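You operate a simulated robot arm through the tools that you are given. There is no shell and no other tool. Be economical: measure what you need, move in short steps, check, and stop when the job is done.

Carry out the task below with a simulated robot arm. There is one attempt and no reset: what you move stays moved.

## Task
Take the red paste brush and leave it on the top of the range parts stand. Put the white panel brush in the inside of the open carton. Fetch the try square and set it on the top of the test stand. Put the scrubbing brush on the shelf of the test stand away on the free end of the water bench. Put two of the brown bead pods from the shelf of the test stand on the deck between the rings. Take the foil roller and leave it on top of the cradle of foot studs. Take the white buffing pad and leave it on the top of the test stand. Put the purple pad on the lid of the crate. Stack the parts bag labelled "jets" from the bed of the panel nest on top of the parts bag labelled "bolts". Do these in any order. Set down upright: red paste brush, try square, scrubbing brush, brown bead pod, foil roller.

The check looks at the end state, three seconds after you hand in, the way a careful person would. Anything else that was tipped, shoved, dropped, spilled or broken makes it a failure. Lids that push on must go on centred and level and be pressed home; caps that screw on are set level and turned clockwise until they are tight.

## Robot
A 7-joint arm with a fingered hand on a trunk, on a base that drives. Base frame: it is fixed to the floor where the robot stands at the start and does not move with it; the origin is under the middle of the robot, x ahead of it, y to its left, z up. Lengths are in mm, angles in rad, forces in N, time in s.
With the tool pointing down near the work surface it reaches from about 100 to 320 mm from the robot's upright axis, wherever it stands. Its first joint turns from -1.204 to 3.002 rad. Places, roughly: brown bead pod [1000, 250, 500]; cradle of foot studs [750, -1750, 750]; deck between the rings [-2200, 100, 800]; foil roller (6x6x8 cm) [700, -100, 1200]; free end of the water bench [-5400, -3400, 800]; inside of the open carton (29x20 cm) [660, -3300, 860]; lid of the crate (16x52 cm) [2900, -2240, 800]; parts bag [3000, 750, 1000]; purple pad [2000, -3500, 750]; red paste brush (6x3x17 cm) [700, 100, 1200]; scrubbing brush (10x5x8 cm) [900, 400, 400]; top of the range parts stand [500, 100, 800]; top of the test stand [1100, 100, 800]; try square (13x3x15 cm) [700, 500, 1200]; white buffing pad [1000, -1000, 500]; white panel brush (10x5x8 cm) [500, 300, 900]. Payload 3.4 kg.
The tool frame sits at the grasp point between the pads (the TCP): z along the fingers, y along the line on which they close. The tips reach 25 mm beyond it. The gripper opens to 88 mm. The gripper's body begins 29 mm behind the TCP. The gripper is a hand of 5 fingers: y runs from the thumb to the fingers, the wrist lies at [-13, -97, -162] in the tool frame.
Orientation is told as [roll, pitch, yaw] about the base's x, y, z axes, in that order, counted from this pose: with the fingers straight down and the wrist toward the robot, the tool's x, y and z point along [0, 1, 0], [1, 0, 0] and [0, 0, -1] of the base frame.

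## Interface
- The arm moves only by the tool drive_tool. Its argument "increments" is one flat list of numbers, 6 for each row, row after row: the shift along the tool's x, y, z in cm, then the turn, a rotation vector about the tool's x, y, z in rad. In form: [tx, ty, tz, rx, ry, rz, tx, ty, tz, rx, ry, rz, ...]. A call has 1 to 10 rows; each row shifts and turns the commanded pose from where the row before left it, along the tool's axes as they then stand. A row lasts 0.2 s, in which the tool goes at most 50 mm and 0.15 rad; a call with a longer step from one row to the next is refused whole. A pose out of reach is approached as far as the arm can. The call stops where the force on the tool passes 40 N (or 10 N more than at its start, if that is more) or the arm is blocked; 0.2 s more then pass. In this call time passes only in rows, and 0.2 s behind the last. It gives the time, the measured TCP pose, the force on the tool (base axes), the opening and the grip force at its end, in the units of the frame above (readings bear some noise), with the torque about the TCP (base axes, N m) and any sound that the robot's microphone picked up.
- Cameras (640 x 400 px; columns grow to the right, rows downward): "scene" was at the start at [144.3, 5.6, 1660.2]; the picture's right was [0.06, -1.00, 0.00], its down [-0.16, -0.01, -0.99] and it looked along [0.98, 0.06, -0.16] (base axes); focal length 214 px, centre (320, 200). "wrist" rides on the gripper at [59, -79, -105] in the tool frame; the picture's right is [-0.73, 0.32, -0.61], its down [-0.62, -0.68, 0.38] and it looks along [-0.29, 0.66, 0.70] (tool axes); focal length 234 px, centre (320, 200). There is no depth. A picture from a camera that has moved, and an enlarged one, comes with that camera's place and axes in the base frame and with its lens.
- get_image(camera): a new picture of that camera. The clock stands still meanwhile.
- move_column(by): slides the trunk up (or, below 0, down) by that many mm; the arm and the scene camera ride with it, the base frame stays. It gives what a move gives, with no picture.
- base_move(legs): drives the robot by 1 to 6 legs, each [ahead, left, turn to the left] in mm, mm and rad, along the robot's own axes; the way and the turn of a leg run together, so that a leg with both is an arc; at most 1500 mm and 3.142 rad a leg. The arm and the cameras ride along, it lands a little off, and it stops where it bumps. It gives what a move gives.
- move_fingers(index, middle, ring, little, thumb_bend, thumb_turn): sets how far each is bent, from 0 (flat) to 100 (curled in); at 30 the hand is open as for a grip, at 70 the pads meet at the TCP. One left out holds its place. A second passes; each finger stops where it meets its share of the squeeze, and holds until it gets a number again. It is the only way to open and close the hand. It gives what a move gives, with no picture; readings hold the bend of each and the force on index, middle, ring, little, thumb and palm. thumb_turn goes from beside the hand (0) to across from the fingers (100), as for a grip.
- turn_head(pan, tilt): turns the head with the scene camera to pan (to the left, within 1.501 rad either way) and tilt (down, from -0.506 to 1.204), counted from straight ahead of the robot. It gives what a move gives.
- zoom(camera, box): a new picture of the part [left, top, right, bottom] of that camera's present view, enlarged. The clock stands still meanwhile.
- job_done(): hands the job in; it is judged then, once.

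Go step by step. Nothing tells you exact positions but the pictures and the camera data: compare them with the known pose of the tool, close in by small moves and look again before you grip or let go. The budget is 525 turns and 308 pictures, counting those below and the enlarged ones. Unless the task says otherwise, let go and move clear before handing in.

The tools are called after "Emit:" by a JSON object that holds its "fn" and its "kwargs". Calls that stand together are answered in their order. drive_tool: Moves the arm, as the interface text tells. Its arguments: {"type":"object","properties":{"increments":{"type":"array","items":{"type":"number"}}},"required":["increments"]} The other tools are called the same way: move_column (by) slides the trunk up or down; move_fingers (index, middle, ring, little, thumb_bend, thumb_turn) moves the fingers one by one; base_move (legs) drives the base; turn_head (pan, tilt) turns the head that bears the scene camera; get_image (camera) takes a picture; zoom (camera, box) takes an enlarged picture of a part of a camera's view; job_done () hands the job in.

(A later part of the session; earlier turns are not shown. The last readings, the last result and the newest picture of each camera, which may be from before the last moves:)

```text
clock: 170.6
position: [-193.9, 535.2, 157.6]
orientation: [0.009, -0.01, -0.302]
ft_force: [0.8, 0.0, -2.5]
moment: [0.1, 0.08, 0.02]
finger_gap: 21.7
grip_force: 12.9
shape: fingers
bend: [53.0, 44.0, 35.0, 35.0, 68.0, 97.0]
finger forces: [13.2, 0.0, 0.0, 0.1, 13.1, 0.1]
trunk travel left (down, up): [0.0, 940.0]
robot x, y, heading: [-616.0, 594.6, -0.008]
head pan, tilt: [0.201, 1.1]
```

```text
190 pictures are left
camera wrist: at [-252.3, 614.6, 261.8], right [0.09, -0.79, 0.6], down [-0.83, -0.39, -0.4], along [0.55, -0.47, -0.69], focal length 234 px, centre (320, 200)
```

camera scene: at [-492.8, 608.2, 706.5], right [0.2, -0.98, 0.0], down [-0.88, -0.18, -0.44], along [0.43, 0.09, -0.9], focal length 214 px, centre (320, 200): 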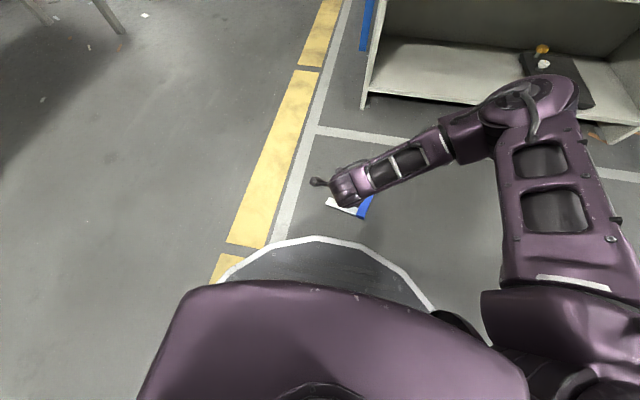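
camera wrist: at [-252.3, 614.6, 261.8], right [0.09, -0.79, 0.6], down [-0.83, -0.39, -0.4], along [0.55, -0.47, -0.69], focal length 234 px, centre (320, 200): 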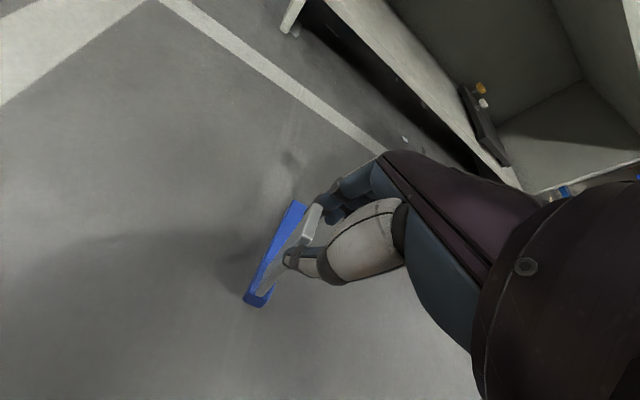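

It's still tilted ~0.33 rad (stock toward -y). I'll lower to touch the floor and move further toward the stock to finish the arc.

Emit:
{"fn": "drive_tool", "kwargs": {"increments": [0, 0, 2, 0, 0, 0, 0, 0, 1.3, 0, 0, 0]}}

Emit:
{"fn": "drive_tool", "kwargs": {"increments": [-1, 0, -0.2, 0, 0, 0, -1, 0, -0.2, 0, 0, 0, -1, 0, -0.1, 0, 0, 0]}}

Emit:
{"fn": "get_image", "kwargs": {"camera": "wrist"}}

```text
clock: 171.2
position: [-193.2, 536.7, 128.0]
orientation: [0.013, -0.013, -0.301]
ft_force: [-0.3, 7.8, 15.9]
moment: [0.21, -0.15, 0.09]
finger_gap: 20.4
grip_force: 13.5
shape: fingers
bend: [53.0, 44.0, 35.0, 35.0, 70.0, 95.0]
finger forces: [11.6, 0.0, 0.0, 0.0, 14.4, 0.1]
trunk travel left (down, up): [0.0, 940.0]
robot x, y, heading: [-616.2, 598.4, 0.0]
head pan, tilt: [0.201, 1.1]
```

```text
clock: 172.0
position: [-201.3, 505.7, 130.9]
orientation: [0.013, -0.011, -0.302]
ft_force: [0.8, 1.9, 15.4]
moment: [0.22, -0.1, 0.04]
finger_gap: 20.0
grip_force: 13.8
shape: fingers
bend: [52.0, 44.0, 35.0, 35.0, 71.0, 96.0]
finger forces: [13.8, 0.0, 0.0, 0.0, 13.7, 0.0]
trunk travel left (down, up): [0.0, 940.0]
robot x, y, heading: [-618.1, 595.7, -0.002]
head pan, tilt: [0.201, 1.1]
```

```text
189 pictures are left
camera wrist: at [-261.0, 586.4, 234.9], right [0.08, -0.79, 0.6], down [-0.83, -0.39, -0.4], along [0.55, -0.47, -0.69], focal length 234 px, centre (320, 200)
```

wrist: 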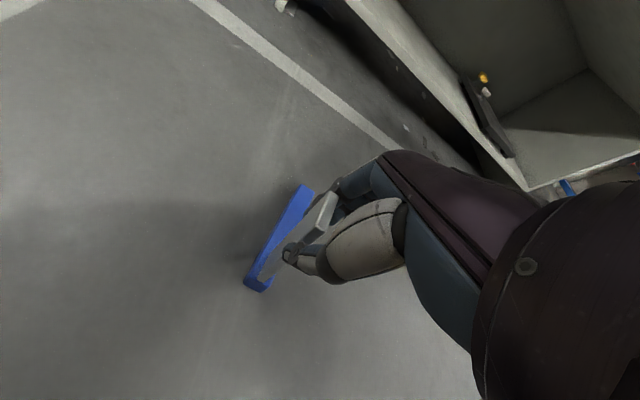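

Emit:
{"fn": "zoom", "kwargs": {"camera": "wrist", "box": [200, 150, 400, 310]}}

```text
2.50 times, centred on (300, 230) of wrist
camera zoom: at [-261.0, 586.4, 234.9], right [0.08, -0.79, 0.6], down [-0.83, -0.39, -0.4], along [0.55, -0.47, -0.69], focal length 585 px, centre (370, 125)
```

zoom: 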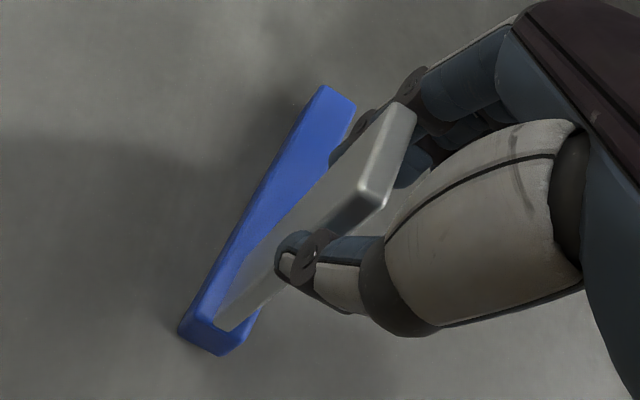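

About 10° left. One more small slide toward -x of the tool, then lift.

Emit:
{"fn": "drive_tool", "kwargs": {"increments": [-1, 0, 0, 0, 0, 0, -0.9, 0, 0.1, 0, 0, 0]}}

Emit:
{"fn": "zoom", "kwargs": {"camera": "wrist", "box": [200, 150, 400, 310]}}

```text
clock: 172.6
position: [-206.8, 489.5, 130.2]
orientation: [0.01, -0.012, -0.302]
ft_force: [-0.4, 2.1, 16.4]
moment: [0.18, -0.1, 0.04]
finger_gap: 19.4
grip_force: 15.1
shape: fingers
bend: [52.0, 44.0, 35.0, 35.0, 71.0, 96.0]
finger forces: [13.9, 0.1, 0.0, 0.0, 14.4, 0.0]
trunk travel left (down, up): [0.0, 940.0]
robot x, y, heading: [-615.4, 595.2, -0.004]
head pan, tilt: [0.201, 1.1]
```

```text
2.50 times, centred on (300, 230) of wrist
camera zoom: at [-266.2, 568.5, 233.5], right [0.08, -0.79, 0.6], down [-0.83, -0.39, -0.4], along [0.55, -0.47, -0.69], focal length 585 px, centre (370, 125)
```

zoom: 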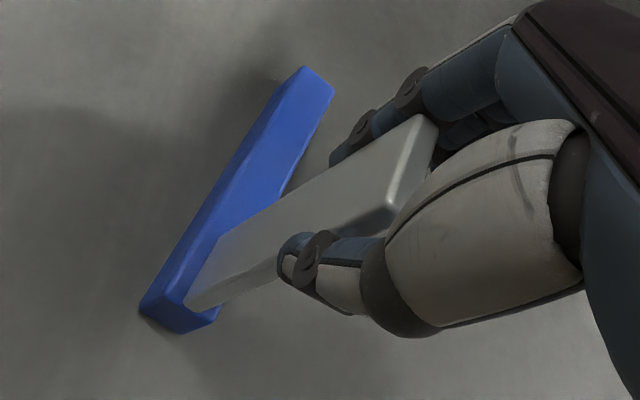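

Upright now. Tighten the grip and lift.

Emit:
{"fn": "move_fingers", "kwargs": {"index": 95, "middle": 85, "thumb_bend": 95}}

Emit:
{"fn": "drive_tool", "kwargs": {"increments": [0, 0, -1.5, 0, 0, 0, 0, 0, -3, 0, 0, 0]}}

Emit:
{"fn": "zoom", "kwargs": {"camera": "wrist", "box": [200, 150, 400, 310]}}

```text
clock: 173.6
position: [-207.8, 489.4, 128.3]
orientation: [0.011, -0.008, -0.303]
ft_force: [0.3, -0.3, -1.7]
moment: [-0.01, 0.13, 0.02]
finger_gap: 21.5
grip_force: 17.7
shape: fingers
bend: [75.0, 85.0, 35.0, 35.0, 79.0, 97.0]
finger forces: [19.2, 0.1, 0.1, 0.1, 15.9, 0.1]
trunk travel left (down, up): [0.0, 940.0]
robot x, y, heading: [-618.4, 596.5, 0.0]
head pan, tilt: [0.201, 1.1]
```

```text
clock: 174.2
position: [-209.1, 488.2, 173.4]
orientation: [0.01, -0.01, -0.303]
ft_force: [0.0, 0.4, -2.9]
moment: [-0.01, 0.14, -0.01]
finger_gap: 21.4
grip_force: 18.0
shape: fingers
bend: [75.0, 85.0, 35.0, 35.0, 79.0, 97.0]
finger forces: [19.2, 0.1, 0.0, 0.0, 15.9, 0.0]
trunk travel left (down, up): [0.0, 940.0]
robot x, y, heading: [-618.3, 598.3, -0.003]
head pan, tilt: [0.201, 1.1]
```

```text
2.50 times, centred on (300, 230) of wrist
camera zoom: at [-267.1, 568.1, 277.5], right [0.09, -0.79, 0.6], down [-0.83, -0.39, -0.4], along [0.55, -0.47, -0.69], focal length 585 px, centre (370, 125)
```

zoom: 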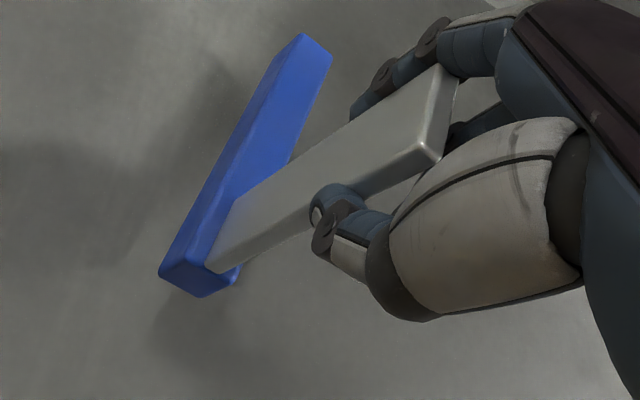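

Held firmly and upright. Raise the trunk, then drive back around to the test stand.

Emit:
{"fn": "move_column", "kwargs": {"by": 400}}

Emit:
{"fn": "move_column", "kwargs": {"by": 400}}

Emit:
{"fn": "move_column", "kwargs": {"by": 140}}

Emit:
{"fn": "drive_tool", "kwargs": {"increments": [1, 0.5, -2, 0, 0, -0.1, 1, 0.5, -2, 0, 0, -0.1, 0.5, 0, -2, 0, 0, -0.1]}}

Emit:
{"fn": "get_image", "kwargs": {"camera": "wrist"}}

```text
clock: 178.0
position: [-206.7, 487.9, 572.7]
orientation: [0.01, -0.01, -0.301]
ft_force: [0.5, -0.7, -2.1]
moment: [0.03, 0.12, -0.01]
finger_gap: 21.5
grip_force: 17.0
shape: fingers
bend: [75.0, 85.0, 35.0, 35.0, 79.0, 97.0]
finger forces: [19.1, 0.0, 0.0, 0.0, 16.2, 0.0]
trunk travel left (down, up): [-400.0, 540.0]
robot x, y, heading: [-615.2, 593.2, -0.004]
head pan, tilt: [0.201, 1.1]
```

```text
clock: 181.9
position: [-208.1, 489.3, 973.7]
orientation: [0.015, -0.002, -0.299]
ft_force: [-1.0, -0.2, -2.5]
moment: [0.02, 0.11, -0.02]
finger_gap: 21.4
grip_force: 17.3
shape: fingers
bend: [75.0, 85.0, 35.0, 35.0, 79.0, 97.0]
finger forces: [19.0, 0.0, 0.0, 0.0, 16.1, 0.0]
trunk travel left (down, up): [-800.0, 140.0]
robot x, y, heading: [-611.7, 599.4, -0.0]
head pan, tilt: [0.201, 1.1]
```

```text
clock: 183.5
position: [-207.2, 489.3, 1112.8]
orientation: [0.018, 0.0, -0.298]
ft_force: [-0.4, 0.5, -2.4]
moment: [0.02, 0.14, -0.01]
finger_gap: 21.3
grip_force: 17.4
shape: fingers
bend: [75.0, 85.0, 35.0, 35.0, 79.0, 97.0]
finger forces: [18.9, 0.0, 0.0, 0.1, 16.1, 0.1]
trunk travel left (down, up): [-940.0, 0.0]
robot x, y, heading: [-618.5, 596.7, -0.003]
head pan, tilt: [0.201, 1.1]
```

```text
clock: 184.3
position: [-191.2, 507.8, 1175.9]
orientation: [0.007, -0.014, 0.0]
ft_force: [0.1, 0.0, -3.0]
moment: [-0.04, 0.12, -0.01]
finger_gap: 21.4
grip_force: 17.7
shape: fingers
bend: [75.0, 85.0, 35.0, 35.0, 79.0, 97.0]
finger forces: [18.6, 0.0, 0.0, 0.1, 16.1, 0.0]
trunk travel left (down, up): [-940.0, 0.0]
robot x, y, heading: [-615.6, 597.8, 0.0]
head pan, tilt: [0.201, 1.1]
```

```text
185 pictures are left
camera wrist: at [-272.0, 566.9, 1278.4], right [0.31, -0.73, 0.61], down [-0.68, -0.62, -0.4], along [0.67, -0.29, -0.69], focal length 234 px, centre (320, 200)
```

wrist: 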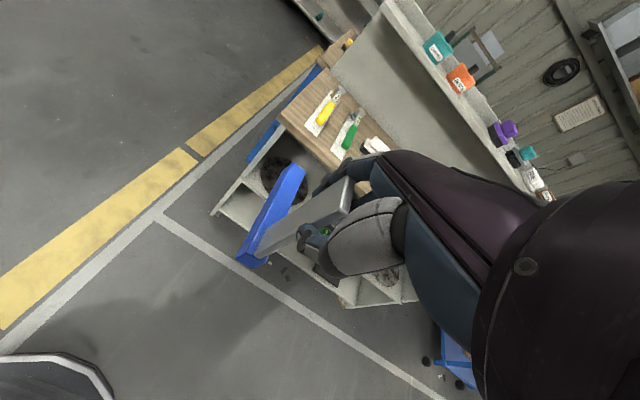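

Emit:
{"fn": "base_move", "kwargs": {"legs": [[0, 445, 0], [800, 0, 0], [818, 0, 0], [0, 0, -1.571]]}}

Emit:
{"fn": "turn_head", "kwargs": {"pan": 0.2, "tilt": 0.9}}

Emit:
{"fn": "get_image", "kwargs": {"camera": "scene"}}

Emit:
{"fn": "get_image", "kwargs": {"camera": "wrist"}}

```text
clock: 185.1
position: [-201.5, 510.5, 1179.3]
orientation: [0.002, -0.03, -0.002]
ft_force: [-0.4, 0.5, -2.0]
moment: [0.02, 0.15, -0.03]
finger_gap: 21.4
grip_force: 17.3
shape: fingers
bend: [75.0, 85.0, 35.0, 35.0, 79.0, 97.0]
finger forces: [18.1, 0.0, 0.0, 0.0, 16.9, 0.0]
trunk travel left (down, up): [-940.0, 0.0]
robot x, y, heading: [-606.4, 598.9, -0.004]
head pan, tilt: [0.201, 1.1]
stopped in leg 1: the robot was blocked; the commanded pose is now the measured one
```

```text
clock: 185.8
position: [-202.7, 510.5, 1179.4]
orientation: [0.002, -0.035, -0.003]
ft_force: [0.1, 0.0, -3.1]
moment: [-0.03, 0.12, 0.01]
finger_gap: 21.4
grip_force: 18.0
shape: fingers
bend: [75.0, 85.0, 35.0, 35.0, 79.0, 97.0]
finger forces: [18.1, 0.0, 0.0, 0.0, 17.0, 0.0]
trunk travel left (down, up): [-940.0, 0.0]
robot x, y, heading: [-606.6, 598.9, -0.003]
head pan, tilt: [0.201, 0.901]
```

```text
184 pictures are left
camera scene: at [-480.8, 612.8, 1660.0], right [0.2, -0.98, 0.0], down [-0.77, -0.16, -0.62], along [0.61, 0.12, -0.78], focal length 214 px, centre (320, 200)
```

scene: 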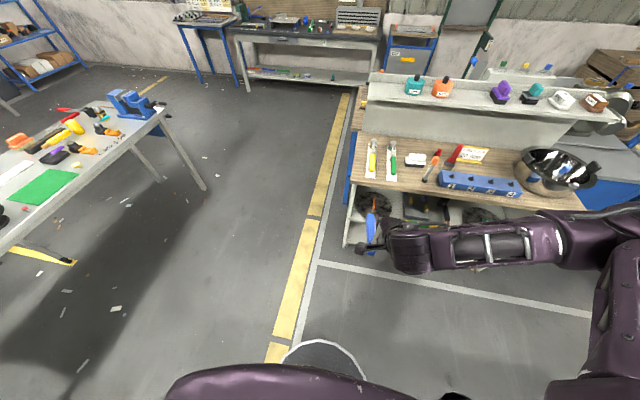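

```text
183 pictures are left
camera wrist: at [-284.7, 570.4, 1282.1], right [0.3, -0.73, 0.62], down [-0.67, -0.62, -0.41], along [0.68, -0.29, -0.68], focal length 234 px, centre (320, 200)
```

wrist: 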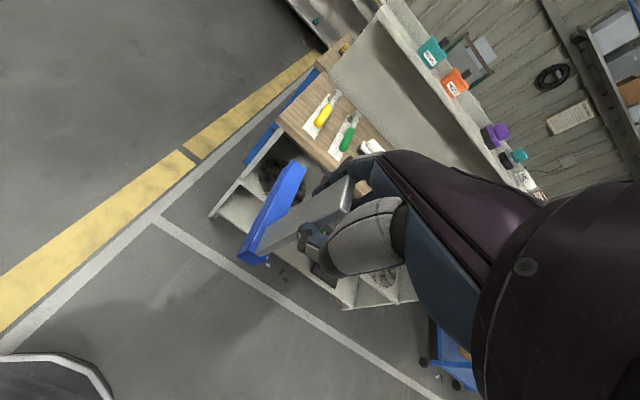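

Blocked at once moving left — likely the base rests near the trolley behind. I'll go forward first, then left.

Emit:
{"fn": "base_move", "kwargs": {"legs": [[150, 0, 0]]}}

```text
clock: 187.2
position: [-55.7, 510.3, 1180.9]
orientation: [0.003, -0.036, 0.001]
ft_force: [-1.0, -0.4, -1.6]
moment: [-0.05, 0.13, 0.0]
finger_gap: 21.5
grip_force: 17.8
shape: fingers
bend: [75.0, 85.0, 35.0, 35.0, 79.0, 97.0]
finger forces: [18.0, 0.1, 0.1, 0.0, 17.1, 0.1]
trunk travel left (down, up): [-940.0, 0.0]
robot x, y, heading: [-456.4, 597.1, -0.001]
head pan, tilt: [0.201, 0.901]
```

Emit:
{"fn": "base_move", "kwargs": {"legs": [[0, 445, 0]]}}

```text
clock: 189.9
position: [-55.0, 951.9, 1179.3]
orientation: [0.004, -0.032, -0.005]
ft_force: [0.2, -0.4, -2.8]
moment: [-0.04, 0.15, -0.02]
finger_gap: 21.5
grip_force: 18.1
shape: fingers
bend: [75.0, 85.0, 35.0, 35.0, 79.0, 97.0]
finger forces: [18.1, 0.0, 0.0, 0.0, 16.9, 0.1]
trunk travel left (down, up): [-940.0, 0.0]
robot x, y, heading: [-456.5, 1044.3, -0.002]
head pan, tilt: [0.201, 0.901]
```

Emit:
{"fn": "base_move", "kwargs": {"legs": [[730, 0, 0], [730, 0, 0], [0, 0, -1.571]]}}

Emit:
{"fn": "get_image", "kwargs": {"camera": "scene"}}

Emit:
{"fn": "get_image", "kwargs": {"camera": "wrist"}}

```text
clock: 201.2
position: [906.5, 628.3, 1180.9]
orientation: [0.002, -0.031, -1.584]
ft_force: [-0.4, -0.9, -1.7]
moment: [0.12, 0.0, -0.01]
finger_gap: 21.4
grip_force: 17.2
shape: fingers
bend: [75.0, 85.0, 35.0, 35.0, 79.0, 97.0]
finger forces: [18.0, 0.1, 0.0, 0.1, 16.8, 0.1]
trunk travel left (down, up): [-940.0, 0.0]
robot x, y, heading: [1001.3, 1029.6, -1.586]
head pan, tilt: [0.201, 0.901]
```

```text
182 pictures are left
camera scene: at [1014.4, 904.8, 1660.2], right [-0.98, -0.19, 0.0], down [-0.15, 0.77, -0.62], along [0.12, -0.61, -0.78], focal length 214 px, centre (320, 200)
```

scene: 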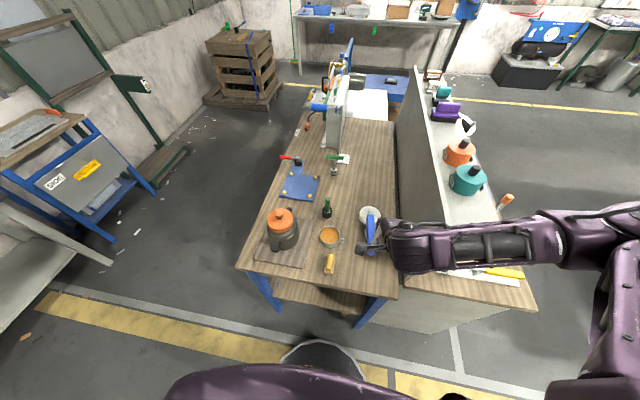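

```text
181 pictures are left
camera wrist: at [966.8, 709.6, 1282.1], right [-0.73, -0.29, 0.62], down [-0.61, 0.68, -0.41], along [-0.3, -0.67, -0.68], focal length 234 px, centre (320, 200)
```

wrist: 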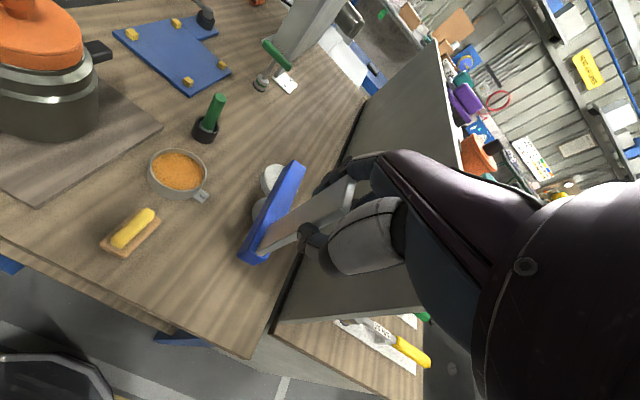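

Shift 35 mm inward and lower toward the stand top (stop ~30 mm above first).

Emit:
{"fn": "drive_tool", "kwargs": {"increments": [1, 3.5, 0, 0, 0, 0, 0, 0, 4, 0, 0, 0, 0, 0, 4, 0, 0, 0, 0, 0, 4, 0, 0, 0, 0, 0, 4, 0, 0, 0]}}

Emit:
{"fn": "get_image", "kwargs": {"camera": "wrist"}}

Emit:
{"fn": "zoom", "kwargs": {"camera": "scene", "box": [280, 180, 480, 310]}}

```text
clock: 202.4
position: [917.0, 585.7, 1021.6]
orientation: [0.002, -0.034, -1.586]
ft_force: [-0.4, -0.3, -2.8]
moment: [0.11, 0.02, 0.0]
finger_gap: 21.5
grip_force: 17.8
shape: fingers
bend: [75.0, 85.0, 35.0, 35.0, 80.0, 97.0]
finger forces: [17.6, 0.1, 0.0, 0.0, 17.0, 0.0]
trunk travel left (down, up): [-940.0, 0.0]
robot x, y, heading: [1000.4, 1029.6, -1.586]
head pan, tilt: [0.201, 0.901]
```

```text
180 pictures are left
camera wrist: at [976.5, 669.4, 1122.5], right [-0.73, -0.29, 0.62], down [-0.61, 0.68, -0.41], along [-0.3, -0.68, -0.67], focal length 234 px, centre (320, 200)
```

wrist: 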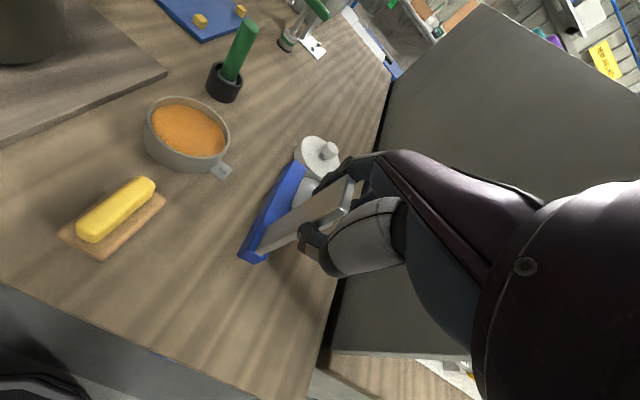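

```text
3.08 times, centred on (380, 245) of scene
camera zoom: at [1014.1, 905.6, 1660.3], right [-0.98, -0.19, 0.0], down [-0.15, 0.77, -0.62], along [0.12, -0.61, -0.78], focal length 660 px, centre (135, 62)
```

zoom: 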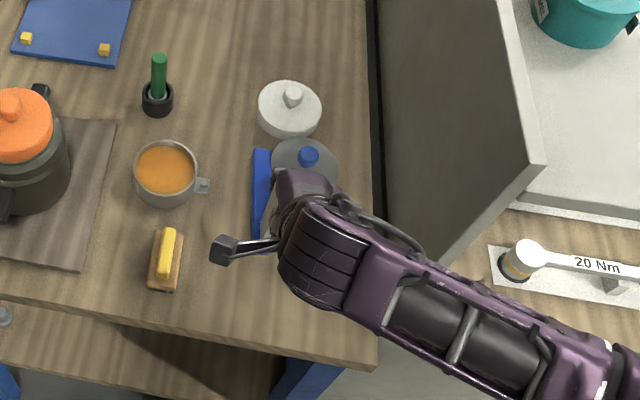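

I'll shift 38 mm toward +x so there's room around the lids, then lower until contact.

Emit:
{"fn": "drive_tool", "kwargs": {"increments": [3.8, 0, 0, 0, 0, 0, 0, 0, 2, 0, 0, 0, 0, 0, 1.2, 0, 0, 0]}}

Emit:
{"fn": "get_image", "kwargs": {"camera": "wrist"}}

```text
clock: 203.2
position: [953.9, 583.0, 989.6]
orientation: [0.003, -0.034, -1.585]
ft_force: [-0.5, 0.4, -2.1]
moment: [0.17, 0.02, 0.01]
finger_gap: 21.4
grip_force: 17.3
shape: fingers
bend: [75.0, 85.0, 35.0, 35.0, 80.0, 97.0]
finger forces: [17.5, 0.0, 0.0, 0.0, 16.8, 0.0]
trunk travel left (down, up): [-940.0, 0.0]
robot x, y, heading: [1000.2, 1029.2, -1.585]
head pan, tilt: [0.201, 0.901]
```

```text
178 pictures are left
camera wrist: at [1013.8, 667.3, 1091.6], right [-0.73, -0.29, 0.62], down [-0.61, 0.68, -0.41], along [-0.3, -0.68, -0.67], focal length 234 px, centre (320, 200)
```

wrist: 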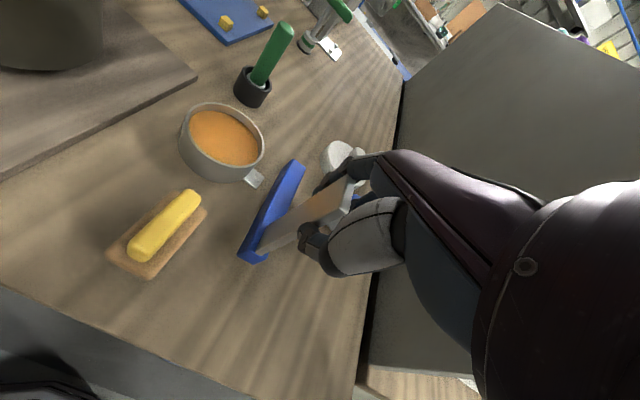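

Emit:
{"fn": "drive_tool", "kwargs": {"increments": [0, 0, 0.6, 0, 0, 0]}}

Emit:
{"fn": "drive_tool", "kwargs": {"increments": [0, 0, 0.5, 0, 0, 0]}}

Emit:
{"fn": "drive_tool", "kwargs": {"increments": [0, 0, 0.4, 0, 0, 0]}}

Emit:
{"fn": "drive_tool", "kwargs": {"increments": [0, 0, 0.4, 0, 0, 0]}}

Emit:
{"fn": "zoom", "kwargs": {"camera": "wrist", "box": [200, 120, 400, 290]}}

```text
clock: 203.7
position: [954.4, 584.8, 984.3]
orientation: [0.004, -0.031, -1.587]
ft_force: [0.8, -0.1, -1.8]
moment: [0.15, 0.0, 0.03]
finger_gap: 21.5
grip_force: 17.3
shape: fingers
bend: [75.0, 85.0, 35.0, 35.0, 80.0, 97.0]
finger forces: [17.5, 0.0, 0.0, 0.1, 16.7, 0.0]
trunk travel left (down, up): [-940.0, 0.0]
robot x, y, heading: [1000.0, 1031.4, -1.586]
head pan, tilt: [0.201, 0.901]
```

```text
clock: 204.1
position: [953.6, 585.7, 978.6]
orientation: [0.001, -0.035, -1.584]
ft_force: [-0.5, -0.3, -1.9]
moment: [0.16, 0.01, -0.02]
finger_gap: 21.3
grip_force: 16.9
shape: fingers
bend: [75.0, 85.0, 35.0, 35.0, 80.0, 97.0]
finger forces: [17.4, 0.0, 0.1, 0.1, 16.8, 0.0]
trunk travel left (down, up): [-940.0, 0.0]
robot x, y, heading: [999.1, 1033.4, -1.586]
head pan, tilt: [0.201, 0.901]
```

```text
clock: 204.4
position: [955.6, 585.0, 974.8]
orientation: [0.003, -0.031, -1.584]
ft_force: [-0.2, -0.1, -2.2]
moment: [0.12, 0.03, 0.01]
finger_gap: 21.7
grip_force: 17.0
shape: fingers
bend: [75.0, 85.0, 35.0, 35.0, 80.0, 97.0]
finger forces: [17.5, 0.0, 0.0, 0.1, 16.8, 0.0]
trunk travel left (down, up): [-940.0, 0.0]
robot x, y, heading: [997.8, 1026.7, -1.584]
head pan, tilt: [0.201, 0.901]
```

```text
clock: 204.8
position: [955.7, 585.8, 972.8]
orientation: [0.002, -0.038, -1.585]
ft_force: [-0.2, -0.4, 10.4]
moment: [-0.09, -0.09, -0.02]
finger_gap: 21.6
grip_force: 21.4
shape: fingers
bend: [20.0, 85.0, 35.0, 35.0, 80.0, 97.0]
finger forces: [23.3, 0.0, 0.0, 0.1, 19.0, 0.0]
trunk travel left (down, up): [-940.0, 0.0]
robot x, y, heading: [998.8, 1030.9, -1.581]
head pan, tilt: [0.201, 0.901]
```

```text
2.35 times, centred on (300, 205) of wrist
camera zoom: at [1015.4, 668.6, 1074.6], right [-0.73, -0.29, 0.62], down [-0.61, 0.67, -0.41], along [-0.3, -0.68, -0.67], focal length 551 px, centre (367, 188)
```

zoom: 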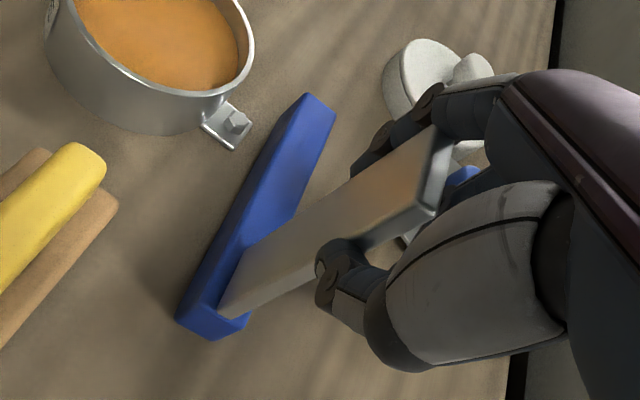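

Stock is on the surface. Press slightly, then open.

Emit:
{"fn": "drive_tool", "kwargs": {"increments": [0, 0, 0.3, 0, 0, 0]}}

Emit:
{"fn": "move_fingers", "kwargs": {"index": 48, "middle": 48, "thumb_bend": 52}}

Emit:
{"fn": "zoom", "kwargs": {"camera": "wrist", "box": [200, 120, 400, 290]}}

```text
clock: 205.2
position: [954.8, 585.5, 972.0]
orientation: [0.005, -0.042, -1.585]
ft_force: [-0.5, -1.3, 24.7]
moment: [-0.36, -0.21, -0.02]
finger_gap: 21.7
grip_force: 26.3
shape: fingers
bend: [76.0, 85.0, 35.0, 35.0, 81.0, 97.0]
finger forces: [31.0, 0.1, 0.1, 0.0, 20.8, 0.0]
trunk travel left (down, up): [-940.0, 0.0]
robot x, y, heading: [1001.4, 1031.9, -1.583]
head pan, tilt: [0.201, 0.901]
```

```text
clock: 206.2
position: [955.1, 584.0, 968.3]
orientation: [0.004, -0.032, -1.584]
ft_force: [0.4, -0.6, 0.2]
moment: [-0.03, -0.01, 0.0]
finger_gap: 41.5
grip_force: 0.0
shape: fingers
bend: [48.0, 48.0, 35.0, 35.0, 52.0, 97.0]
finger forces: [0.0, 0.1, 0.0, 0.0, 0.0, 0.0]
trunk travel left (down, up): [-940.0, 0.0]
robot x, y, heading: [998.8, 1028.9, -1.585]
head pan, tilt: [0.201, 0.901]
```

```text
2.35 times, centred on (300, 205) of wrist
camera zoom: at [1014.6, 667.1, 1069.4], right [-0.73, -0.29, 0.62], down [-0.61, 0.68, -0.41], along [-0.3, -0.67, -0.68], focal length 551 px, centre (367, 188)
```

zoom: 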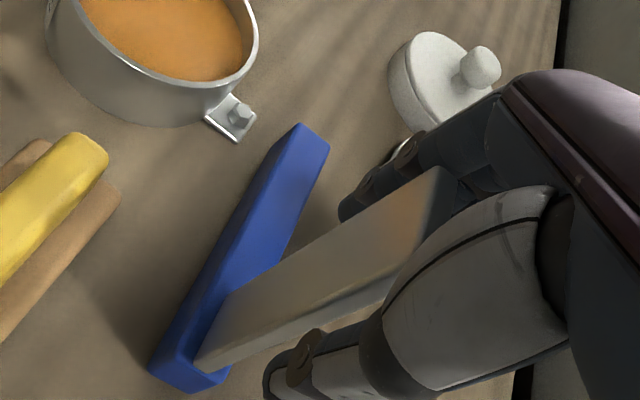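

Standing upright. Open wide and rise straight up.

Emit:
{"fn": "move_fingers", "kwargs": {"index": 25, "middle": 25, "ring": 25, "little": 25, "thumb_bend": 25}}

Emit:
{"fn": "drive_tool", "kwargs": {"increments": [0, 0, -2, 0, 0, 0, 0, 0, -3, 0, 0, 0, 0, 0, -4, 0, 0, 0, 0, 0, -4, 0, 0, 0]}}

Emit:
{"fn": "get_image", "kwargs": {"camera": "wrist"}}

Emit:
{"fn": "zoom", "kwargs": {"camera": "scene", "box": [280, 180, 480, 310]}}

```text
clock: 207.2
position: [954.6, 584.6, 969.1]
orientation: [0.004, -0.033, -1.585]
ft_force: [0.0, -0.8, 0.1]
moment: [-0.04, 0.0, 0.0]
finger_gap: 94.3
grip_force: 0.0
shape: fingers
bend: [25.0, 25.0, 25.0, 25.0, 25.0, 97.0]
finger forces: [0.1, 0.0, 0.1, 0.1, 0.0, 0.1]
trunk travel left (down, up): [-940.0, 0.0]
robot x, y, heading: [998.7, 1029.3, -1.585]
head pan, tilt: [0.201, 0.901]
```

```text
clock: 208.2
position: [952.5, 591.8, 1098.1]
orientation: [-0.023, -0.032, -1.586]
ft_force: [-0.1, -0.3, 0.7]
moment: [0.0, 0.02, -0.01]
finger_gap: 94.0
grip_force: 0.1
shape: fingers
bend: [25.0, 25.0, 25.0, 25.0, 25.0, 98.0]
finger forces: [0.0, 0.0, 0.0, 0.1, 0.1, 0.0]
trunk travel left (down, up): [-940.0, 0.0]
robot x, y, heading: [1001.6, 1024.5, -1.584]
head pan, tilt: [0.201, 0.901]
```

```text
175 pictures are left
camera wrist: at [1015.7, 673.7, 1197.0], right [-0.72, -0.29, 0.63], down [-0.62, 0.68, -0.39], along [-0.32, -0.67, -0.67], focal length 234 px, centre (320, 200)
```

wrist: 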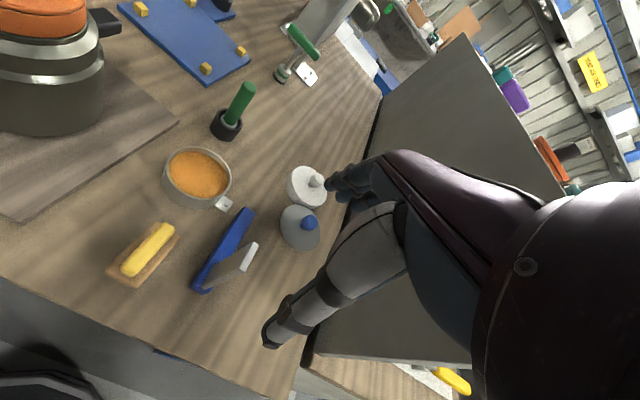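

```text
3.08 times, centred on (380, 245) of scene
camera zoom: at [1023.5, 908.8, 1660.4], right [-0.98, -0.19, 0.01], down [-0.15, 0.77, -0.62], along [0.11, -0.61, -0.78], focal length 660 px, centre (135, 62)
```

zoom: 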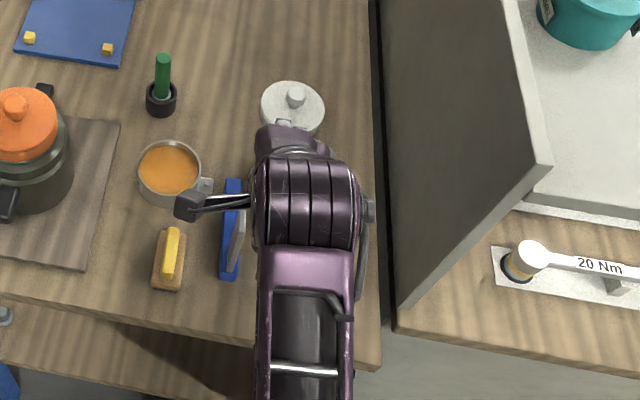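

The try square stands upright on the test stand. Check the lids.

Emit:
{"fn": "zoom", "kwargs": {"camera": "wrist", "box": [250, 150, 370, 260]}}

```text
3.64 times, centred on (310, 205) of wrist
camera zoom: at [1015.7, 673.7, 1197.0], right [-0.72, -0.29, 0.63], down [-0.62, 0.68, -0.39], along [-0.32, -0.67, -0.67], focal length 852 px, centre (356, 182)
```

zoom: 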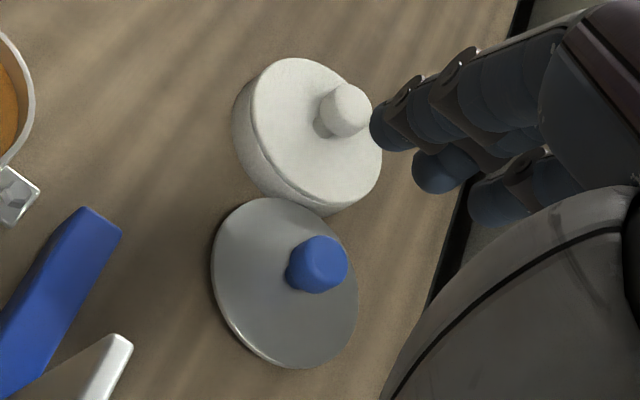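

The silver lid lies flat but was nudged ~30 mm against the white lid; I'll pull it back by its knob. Move the base 75 mm closer and go above the knob.

Emit:
{"fn": "base_move", "kwargs": {"legs": [[75, 0, 0]]}}

Emit:
{"fn": "move_fingers", "kwargs": {"index": 45, "middle": 45, "ring": 20, "little": 20, "thumb_bend": 45}}

Emit:
{"fn": "drive_tool", "kwargs": {"increments": [-4, 2, 0, 0, 0.03, 0, -4, 2.5, 0, 0, 0, 0, 0, 4, 0, 0, 0, 0, 0, 1, 3, 0, 0, 0]}}

Emit:
{"fn": "get_image", "kwargs": {"camera": "wrist"}}

Emit:
{"fn": "get_image", "kwargs": {"camera": "scene"}}

```text
clock: 209.3
position: [947.6, 515.3, 1096.0]
orientation: [-0.015, -0.033, -1.585]
ft_force: [0.1, -0.7, 0.8]
moment: [0.04, -0.01, -0.03]
finger_gap: 94.2
grip_force: 0.1
shape: fingers
bend: [25.0, 25.0, 25.0, 25.0, 25.0, 98.0]
finger forces: [0.1, 0.1, 0.0, 0.0, 0.0, 0.1]
trunk travel left (down, up): [-940.0, 0.0]
robot x, y, heading: [1000.0, 953.9, -1.583]
head pan, tilt: [0.201, 0.901]
```

```text
clock: 210.3
position: [946.6, 513.4, 1096.2]
orientation: [-0.017, -0.034, -1.584]
ft_force: [-0.7, 0.2, 0.1]
moment: [0.02, 0.05, 0.0]
finger_gap: 53.2
grip_force: 0.0
shape: fingers
bend: [45.0, 45.0, 20.0, 20.0, 45.0, 98.0]
finger forces: [0.0, 0.0, 0.0, 0.0, 0.1, 0.0]
trunk travel left (down, up): [-940.0, 0.0]
robot x, y, heading: [997.8, 951.9, -1.582]
head pan, tilt: [0.201, 0.901]
```

```text
clock: 211.3
position: [866.1, 419.1, 1071.3]
orientation: [0.017, -0.035, -1.585]
ft_force: [-0.4, -0.2, -0.6]
moment: [-0.02, 0.01, 0.03]
finger_gap: 53.1
grip_force: 0.1
shape: fingers
bend: [45.0, 45.0, 20.0, 20.0, 45.0, 98.0]
finger forces: [0.0, 0.0, 0.0, 0.0, 0.1, 0.0]
trunk travel left (down, up): [-940.0, 0.0]
robot x, y, heading: [998.9, 954.9, -1.582]
head pan, tilt: [0.201, 0.901]
```

```text
172 pictures are left
camera wrist: at [924.7, 501.5, 1172.5], right [-0.74, -0.29, 0.61], down [-0.61, 0.68, -0.42], along [-0.29, -0.68, -0.68], focal length 234 px, centre (320, 200)
```

wrist: 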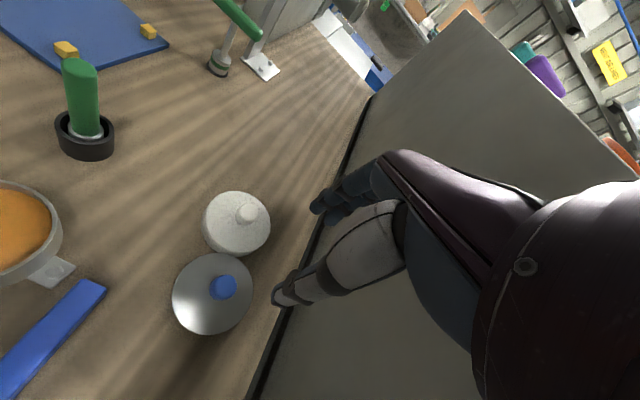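

```text
171 pictures are left
camera scene: at [1013.0, 830.3, 1660.2], right [-0.98, -0.19, 0.0], down [-0.15, 0.77, -0.62], along [0.12, -0.61, -0.78], focal length 214 px, centre (320, 200)
```

scene: 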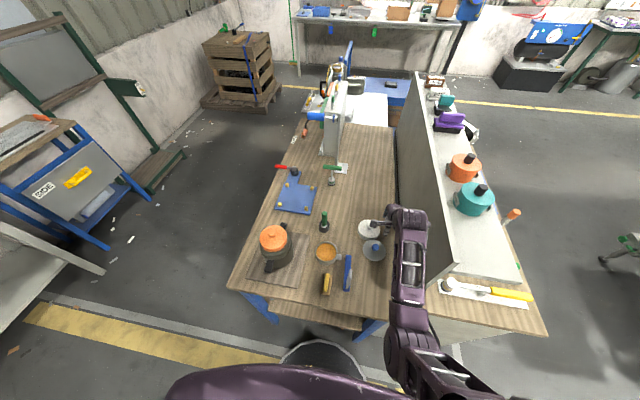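

Clear. Descend onto the knob.

Emit:
{"fn": "drive_tool", "kwargs": {"increments": [0.5, 0, 4, 0, 0, 0, 0, 0, 4, 0, 0, 0, 0, 0, 3, 0, 0, 0]}}

Emit:
{"fn": "get_image", "kwargs": {"camera": "wrist"}}

Emit:
{"fn": "zoom", "kwargs": {"camera": "scene", "box": [300, 190, 480, 310]}}

```text
clock: 212.1
position: [872.8, 415.1, 959.1]
orientation: [0.014, -0.032, -1.582]
ft_force: [0.4, -0.1, -0.1]
moment: [-0.01, -0.02, -0.01]
finger_gap: 52.8
grip_force: 0.1
shape: fingers
bend: [45.0, 45.0, 20.0, 20.0, 45.0, 98.0]
finger forces: [0.1, 0.1, 0.0, 0.0, 0.1, 0.1]
trunk travel left (down, up): [-940.0, 0.0]
robot x, y, heading: [996.3, 956.2, -1.582]
head pan, tilt: [0.201, 0.901]
```

```text
170 pictures are left
camera wrist: at [932.3, 498.4, 1060.9], right [-0.74, -0.29, 0.61], down [-0.61, 0.68, -0.41], along [-0.29, -0.68, -0.68], focal length 234 px, centre (320, 200)
```

wrist: 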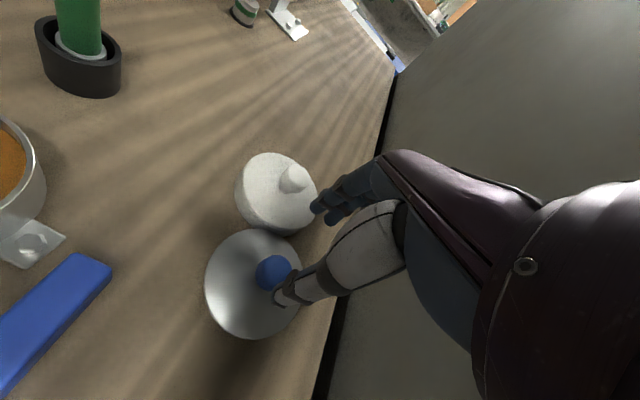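

```text
3.33 times, centred on (390, 250) of scene
camera zoom: at [1013.3, 830.0, 1660.2], right [-0.98, -0.19, 0.0], down [-0.15, 0.77, -0.62], along [0.12, -0.61, -0.78], focal length 715 px, centre (87, 33)
```

zoom: 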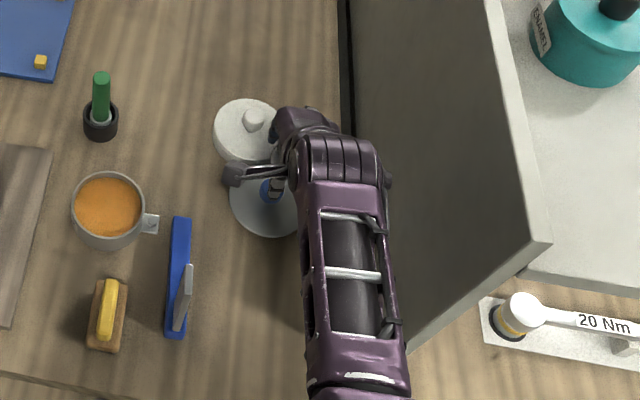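

Emit:
{"fn": "drive_tool", "kwargs": {"increments": [-0.2, -0.5, 3, 0, 0, 0, 0, 0, 2.1, 0, 0, 0]}}

Emit:
{"fn": "move_fingers", "kwargs": {"index": 68, "middle": 66, "thumb_bend": 66}}

Emit:
{"fn": "zoom", "kwargs": {"camera": "wrist", "box": [180, 130, 380, 350]}}

```text
clock: 212.7
position: [872.5, 418.9, 907.3]
orientation: [0.013, -0.032, -1.585]
ft_force: [0.6, 0.2, 0.0]
moment: [0.01, 0.0, 0.03]
finger_gap: 52.8
grip_force: 0.1
shape: fingers
bend: [45.0, 45.0, 20.0, 20.0, 45.0, 98.0]
finger forces: [0.0, 0.0, 0.1, 0.0, 0.0, 0.0]
trunk travel left (down, up): [-940.0, 0.0]
robot x, y, heading: [995.8, 951.6, -1.583]
head pan, tilt: [0.201, 0.901]
```

```text
clock: 213.7
position: [873.5, 419.3, 907.9]
orientation: [0.013, -0.032, -1.585]
ft_force: [-0.7, -1.1, 0.2]
moment: [0.01, 0.05, 0.05]
finger_gap: 14.6
grip_force: 3.7
shape: fingers
bend: [64.0, 64.0, 20.0, 20.0, 61.0, 97.0]
finger forces: [1.8, 2.0, 0.0, 0.1, 3.7, 0.0]
trunk travel left (down, up): [-940.0, 0.0]
robot x, y, heading: [1001.0, 954.8, -1.585]
head pan, tilt: [0.201, 0.901]
```

```text
1.82 times, centred on (280, 240) of wrist
camera zoom: at [931.5, 501.8, 1010.5], right [-0.74, -0.29, 0.61], down [-0.61, 0.68, -0.41], along [-0.29, -0.68, -0.68], focal length 426 px, centre (393, 127)
```

zoom: 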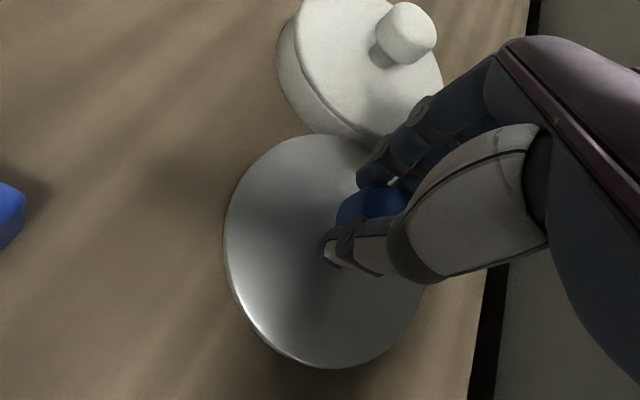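

Knob gripped; lift 3 mm, move +y 28 mm, lower and release.

Emit:
{"fn": "drive_tool", "kwargs": {"increments": [0, 0, -0.4, 0, 0, 0, 0, -1.4, 0, 0, 0, 0, 0, -1.4, 0, 0, 0, 0, 0, 0, 0.5, 0, 0, 0]}}

Emit:
{"fn": "move_fingers", "kwargs": {"index": 42, "middle": 42, "thumb_bend": 42}}

Emit:
{"fn": "drive_tool", "kwargs": {"increments": [0, 0, -3, 0, 0, 0, 0, 0, -4, 0, 0, 0, 0, 0, -4, 0, 0, 0, 0, 0, -4, 0, 0, 0]}}

Emit:
{"fn": "get_image", "kwargs": {"camera": "wrist"}}

```text
clock: 214.7
position: [872.4, 445.7, 907.8]
orientation: [0.015, -0.033, -1.585]
ft_force: [0.4, 0.4, 3.5]
moment: [0.04, -0.02, 0.01]
finger_gap: 14.5
grip_force: 4.2
shape: fingers
bend: [65.0, 64.0, 20.0, 20.0, 61.0, 97.0]
finger forces: [2.0, 2.0, 0.1, 0.0, 4.0, 0.1]
trunk travel left (down, up): [-940.0, 0.0]
robot x, y, heading: [1000.3, 953.8, -1.582]
head pan, tilt: [0.201, 0.901]
```

```text
clock: 215.7
position: [872.6, 446.8, 905.7]
orientation: [0.016, -0.031, -1.584]
ft_force: [0.5, -0.4, -0.2]
moment: [-0.01, -0.01, 0.01]
finger_gap: 58.6
grip_force: 0.1
shape: fingers
bend: [42.0, 42.0, 20.0, 20.0, 42.0, 97.0]
finger forces: [0.0, 0.0, 0.1, 0.1, 0.0, 0.0]
trunk travel left (down, up): [-940.0, 0.0]
robot x, y, heading: [996.9, 955.0, -1.579]
head pan, tilt: [0.201, 0.901]
```

```text
clock: 216.7
position: [871.0, 451.3, 1057.7]
orientation: [0.014, -0.032, -1.584]
ft_force: [-1.1, 0.2, -0.8]
moment: [0.02, 0.01, 0.0]
finger_gap: 58.9
grip_force: 0.0
shape: fingers
bend: [42.0, 42.0, 20.0, 20.0, 42.0, 97.0]
finger forces: [0.0, 0.0, 0.0, 0.0, 0.1, 0.1]
trunk travel left (down, up): [-940.0, 0.0]
robot x, y, heading: [1002.8, 954.1, -1.585]
head pan, tilt: [0.201, 0.901]
```

```text
167 pictures are left
camera wrist: at [930.1, 534.0, 1159.2], right [-0.74, -0.29, 0.61], down [-0.61, 0.68, -0.41], along [-0.29, -0.68, -0.68], focal length 234 px, centre (320, 200)
```

wrist: 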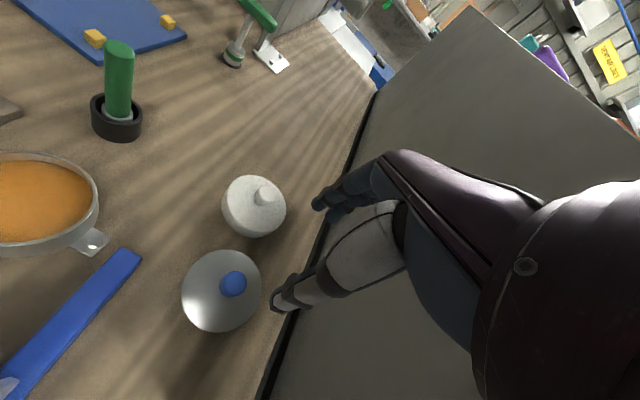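

Lid is back in place. Next the shelf items of the test stand: back off, lower the trunk, and look under the top.

Emit:
{"fn": "base_move", "kwargs": {"legs": [[-420, 0, 0]]}}

Emit:
{"fn": "drive_tool", "kwargs": {"increments": [4, 0, -2, 0, 0, 0, 4, 0, -2, 0, 0, 0, 4, 0, -2, 0, 0, 0, 4, 0, -2, 0, 0, 0, 4, -1, -2, 0, 0, 0, 4, -2, -2, 0, 0, 0]}}

Emit:
{"fn": "move_column", "kwargs": {"by": -400}}

Emit:
{"fn": "move_column", "kwargs": {"by": -350}}

Emit:
{"fn": "turn_head", "kwargs": {"pan": 0.0, "tilt": 0.45}}

Emit:
{"fn": "get_image", "kwargs": {"camera": "scene"}}

```text
clock: 219.3
position: [876.3, 870.1, 1055.6]
orientation: [0.014, -0.032, -1.585]
ft_force: [0.8, -0.9, 0.6]
moment: [-0.02, -0.01, 0.01]
finger_gap: 59.0
grip_force: 0.1
shape: fingers
bend: [42.0, 42.0, 20.0, 20.0, 42.0, 97.0]
finger forces: [0.0, 0.0, 0.1, 0.0, 0.0, 0.1]
trunk travel left (down, up): [-940.0, 0.0]
robot x, y, heading: [1003.7, 1374.5, -1.58]
head pan, tilt: [0.201, 0.901]
```

```text
clock: 220.3
position: [937.2, 868.4, 1095.8]
orientation: [-0.194, -0.024, -1.632]
ft_force: [-0.4, 0.5, 1.0]
moment: [0.0, -0.02, 0.0]
finger_gap: 59.0
grip_force: 0.0
shape: fingers
bend: [42.0, 42.0, 20.0, 20.0, 42.0, 97.0]
finger forces: [0.0, 0.0, 0.0, 0.0, 0.0, 0.0]
out of reach, approached as far as the arm can: row 4, 5
trunk travel left (down, up): [-940.0, 0.0]
robot x, y, heading: [1003.1, 1374.5, -1.584]
head pan, tilt: [0.201, 0.901]
stopped in row 5: the arm was blocked; the commanded pose is now the measured one
```

```text
clock: 224.1
position: [938.0, 869.2, 695.9]
orientation: [-0.195, -0.023, -1.629]
ft_force: [-0.3, 0.2, 0.2]
moment: [-0.04, -0.01, 0.0]
finger_gap: 58.9
grip_force: 0.1
shape: fingers
bend: [42.0, 42.0, 20.0, 20.0, 42.0, 97.0]
finger forces: [0.0, 0.0, 0.0, 0.0, 0.0, 0.0]
trunk travel left (down, up): [-540.0, 400.0]
robot x, y, heading: [1004.1, 1376.1, -1.587]
head pan, tilt: [0.201, 0.901]
```

```text
clock: 227.5
position: [936.3, 868.9, 346.2]
orientation: [-0.194, -0.022, -1.628]
ft_force: [-0.2, 0.3, -0.2]
moment: [0.01, -0.03, -0.01]
finger_gap: 58.9
grip_force: 0.1
shape: fingers
bend: [42.0, 42.0, 20.0, 20.0, 42.0, 97.0]
finger forces: [0.1, 0.0, 0.0, 0.0, 0.0, 0.0]
trunk travel left (down, up): [-190.0, 750.0]
robot x, y, heading: [1003.2, 1370.8, -1.58]
head pan, tilt: [0.201, 0.901]
```

```text
clock: 228.4
position: [937.8, 870.0, 346.3]
orientation: [-0.194, -0.023, -1.627]
ft_force: [0.2, -0.3, -0.4]
moment: [0.0, -0.03, 0.04]
finger_gap: 59.0
grip_force: 0.0
shape: fingers
bend: [42.0, 42.0, 20.0, 20.0, 42.0, 97.0]
finger forces: [0.0, 0.0, 0.0, 0.0, 0.1, 0.0]
trunk travel left (down, up): [-190.0, 750.0]
robot x, y, heading: [1006.0, 1372.0, -1.585]
head pan, tilt: [0.0, 0.45]
```

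```text
166 pictures are left
camera scene: at [1003.7, 1231.2, 948.5], right [-1.0, 0.01, 0.0], down [0.01, 0.44, -0.9], along [-0.01, -0.9, -0.44], focal length 214 px, centre (320, 200)
```

scene: 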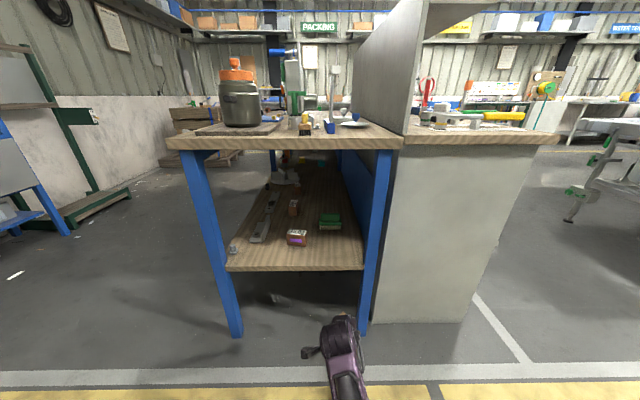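

Emit:
{"fn": "zoom", "kwargs": {"camera": "scene", "box": [210, 140, 390, 280]}}

```text
2.86 times, centred on (300, 210) of scene
camera zoom: at [1003.7, 1231.2, 948.5], right [-1.0, 0.01, 0.0], down [0.01, 0.44, -0.9], along [-0.01, -0.9, -0.44], focal length 613 px, centre (377, 171)
```

zoom: 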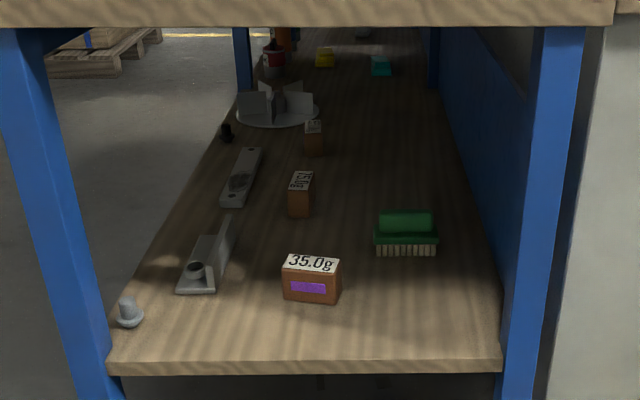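

I see the green scrubbing brush at ≈(948,380) on the shelf (z≈395), and brown pods at (1090,520), (1134,270), (1128,20). The present arm posture (elbow inside) suits reaching between the legs. Level the tool and raise it while lowering the trunk.

Emit:
{"fn": "drive_tool", "kwargs": {"increments": [0, 2, -2, 0, 0.1, -0.03, 0, 2, -3, 0, 0.09, 0, 0, 2, -4, 0, 0, 0, 0, 1, -4, 0, 0, 0, 0, 0, -4, 0, 0, 0, 0, 0, -4, 0, 0, 0]}}

Emit:
{"fn": "move_column", "kwargs": {"by": -100}}

Emit:
{"fn": "get_image", "kwargs": {"camera": "scene"}}

```text
clock: 229.1
position: [858.5, 823.9, 383.2]
orientation: [-0.172, -0.026, -1.664]
ft_force: [-0.2, 0.3, 0.3]
moment: [0.03, 0.0, 0.01]
finger_gap: 59.0
grip_force: 0.0
shape: fingers
bend: [42.0, 42.0, 20.0, 20.0, 42.0, 98.0]
finger forces: [0.0, 0.1, 0.0, 0.1, 0.1, 0.0]
out of reach, approached as far as the arm can: row 3
trunk travel left (down, up): [-190.0, 750.0]
robot x, y, heading: [1004.0, 1374.8, -1.585]
head pan, tilt: [0.0, 0.45]
stopped in row 3: the arm was blocked; the commanded pose is now the measured one
```

```text
clock: 230.4
position: [858.4, 824.3, 283.6]
orientation: [-0.173, -0.029, -1.665]
ft_force: [-0.1, 0.8, 0.1]
moment: [-0.01, 0.04, -0.01]
finger_gap: 58.8
grip_force: 0.1
shape: fingers
bend: [42.0, 42.0, 20.0, 20.0, 42.0, 98.0]
finger forces: [0.0, 0.0, 0.0, 0.1, 0.0, 0.1]
trunk travel left (down, up): [-90.0, 850.0]
robot x, y, heading: [1005.0, 1372.8, -1.588]
head pan, tilt: [0.0, 0.45]
```

```text
164 pictures are left
camera scene: at [1003.5, 1231.2, 848.6], right [-1.0, 0.01, 0.0], down [0.01, 0.44, -0.9], along [-0.01, -0.9, -0.44], focal length 214 px, centre (320, 200)
```

scene: 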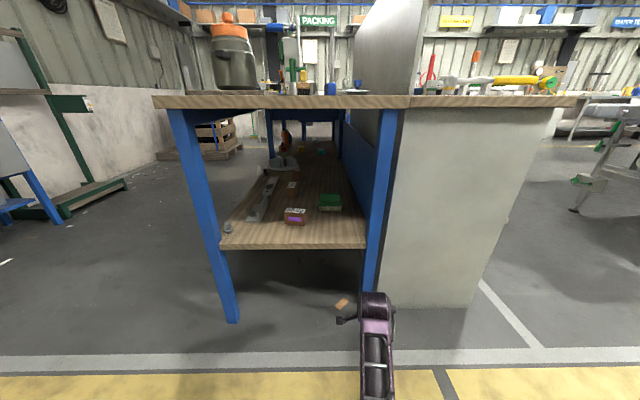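

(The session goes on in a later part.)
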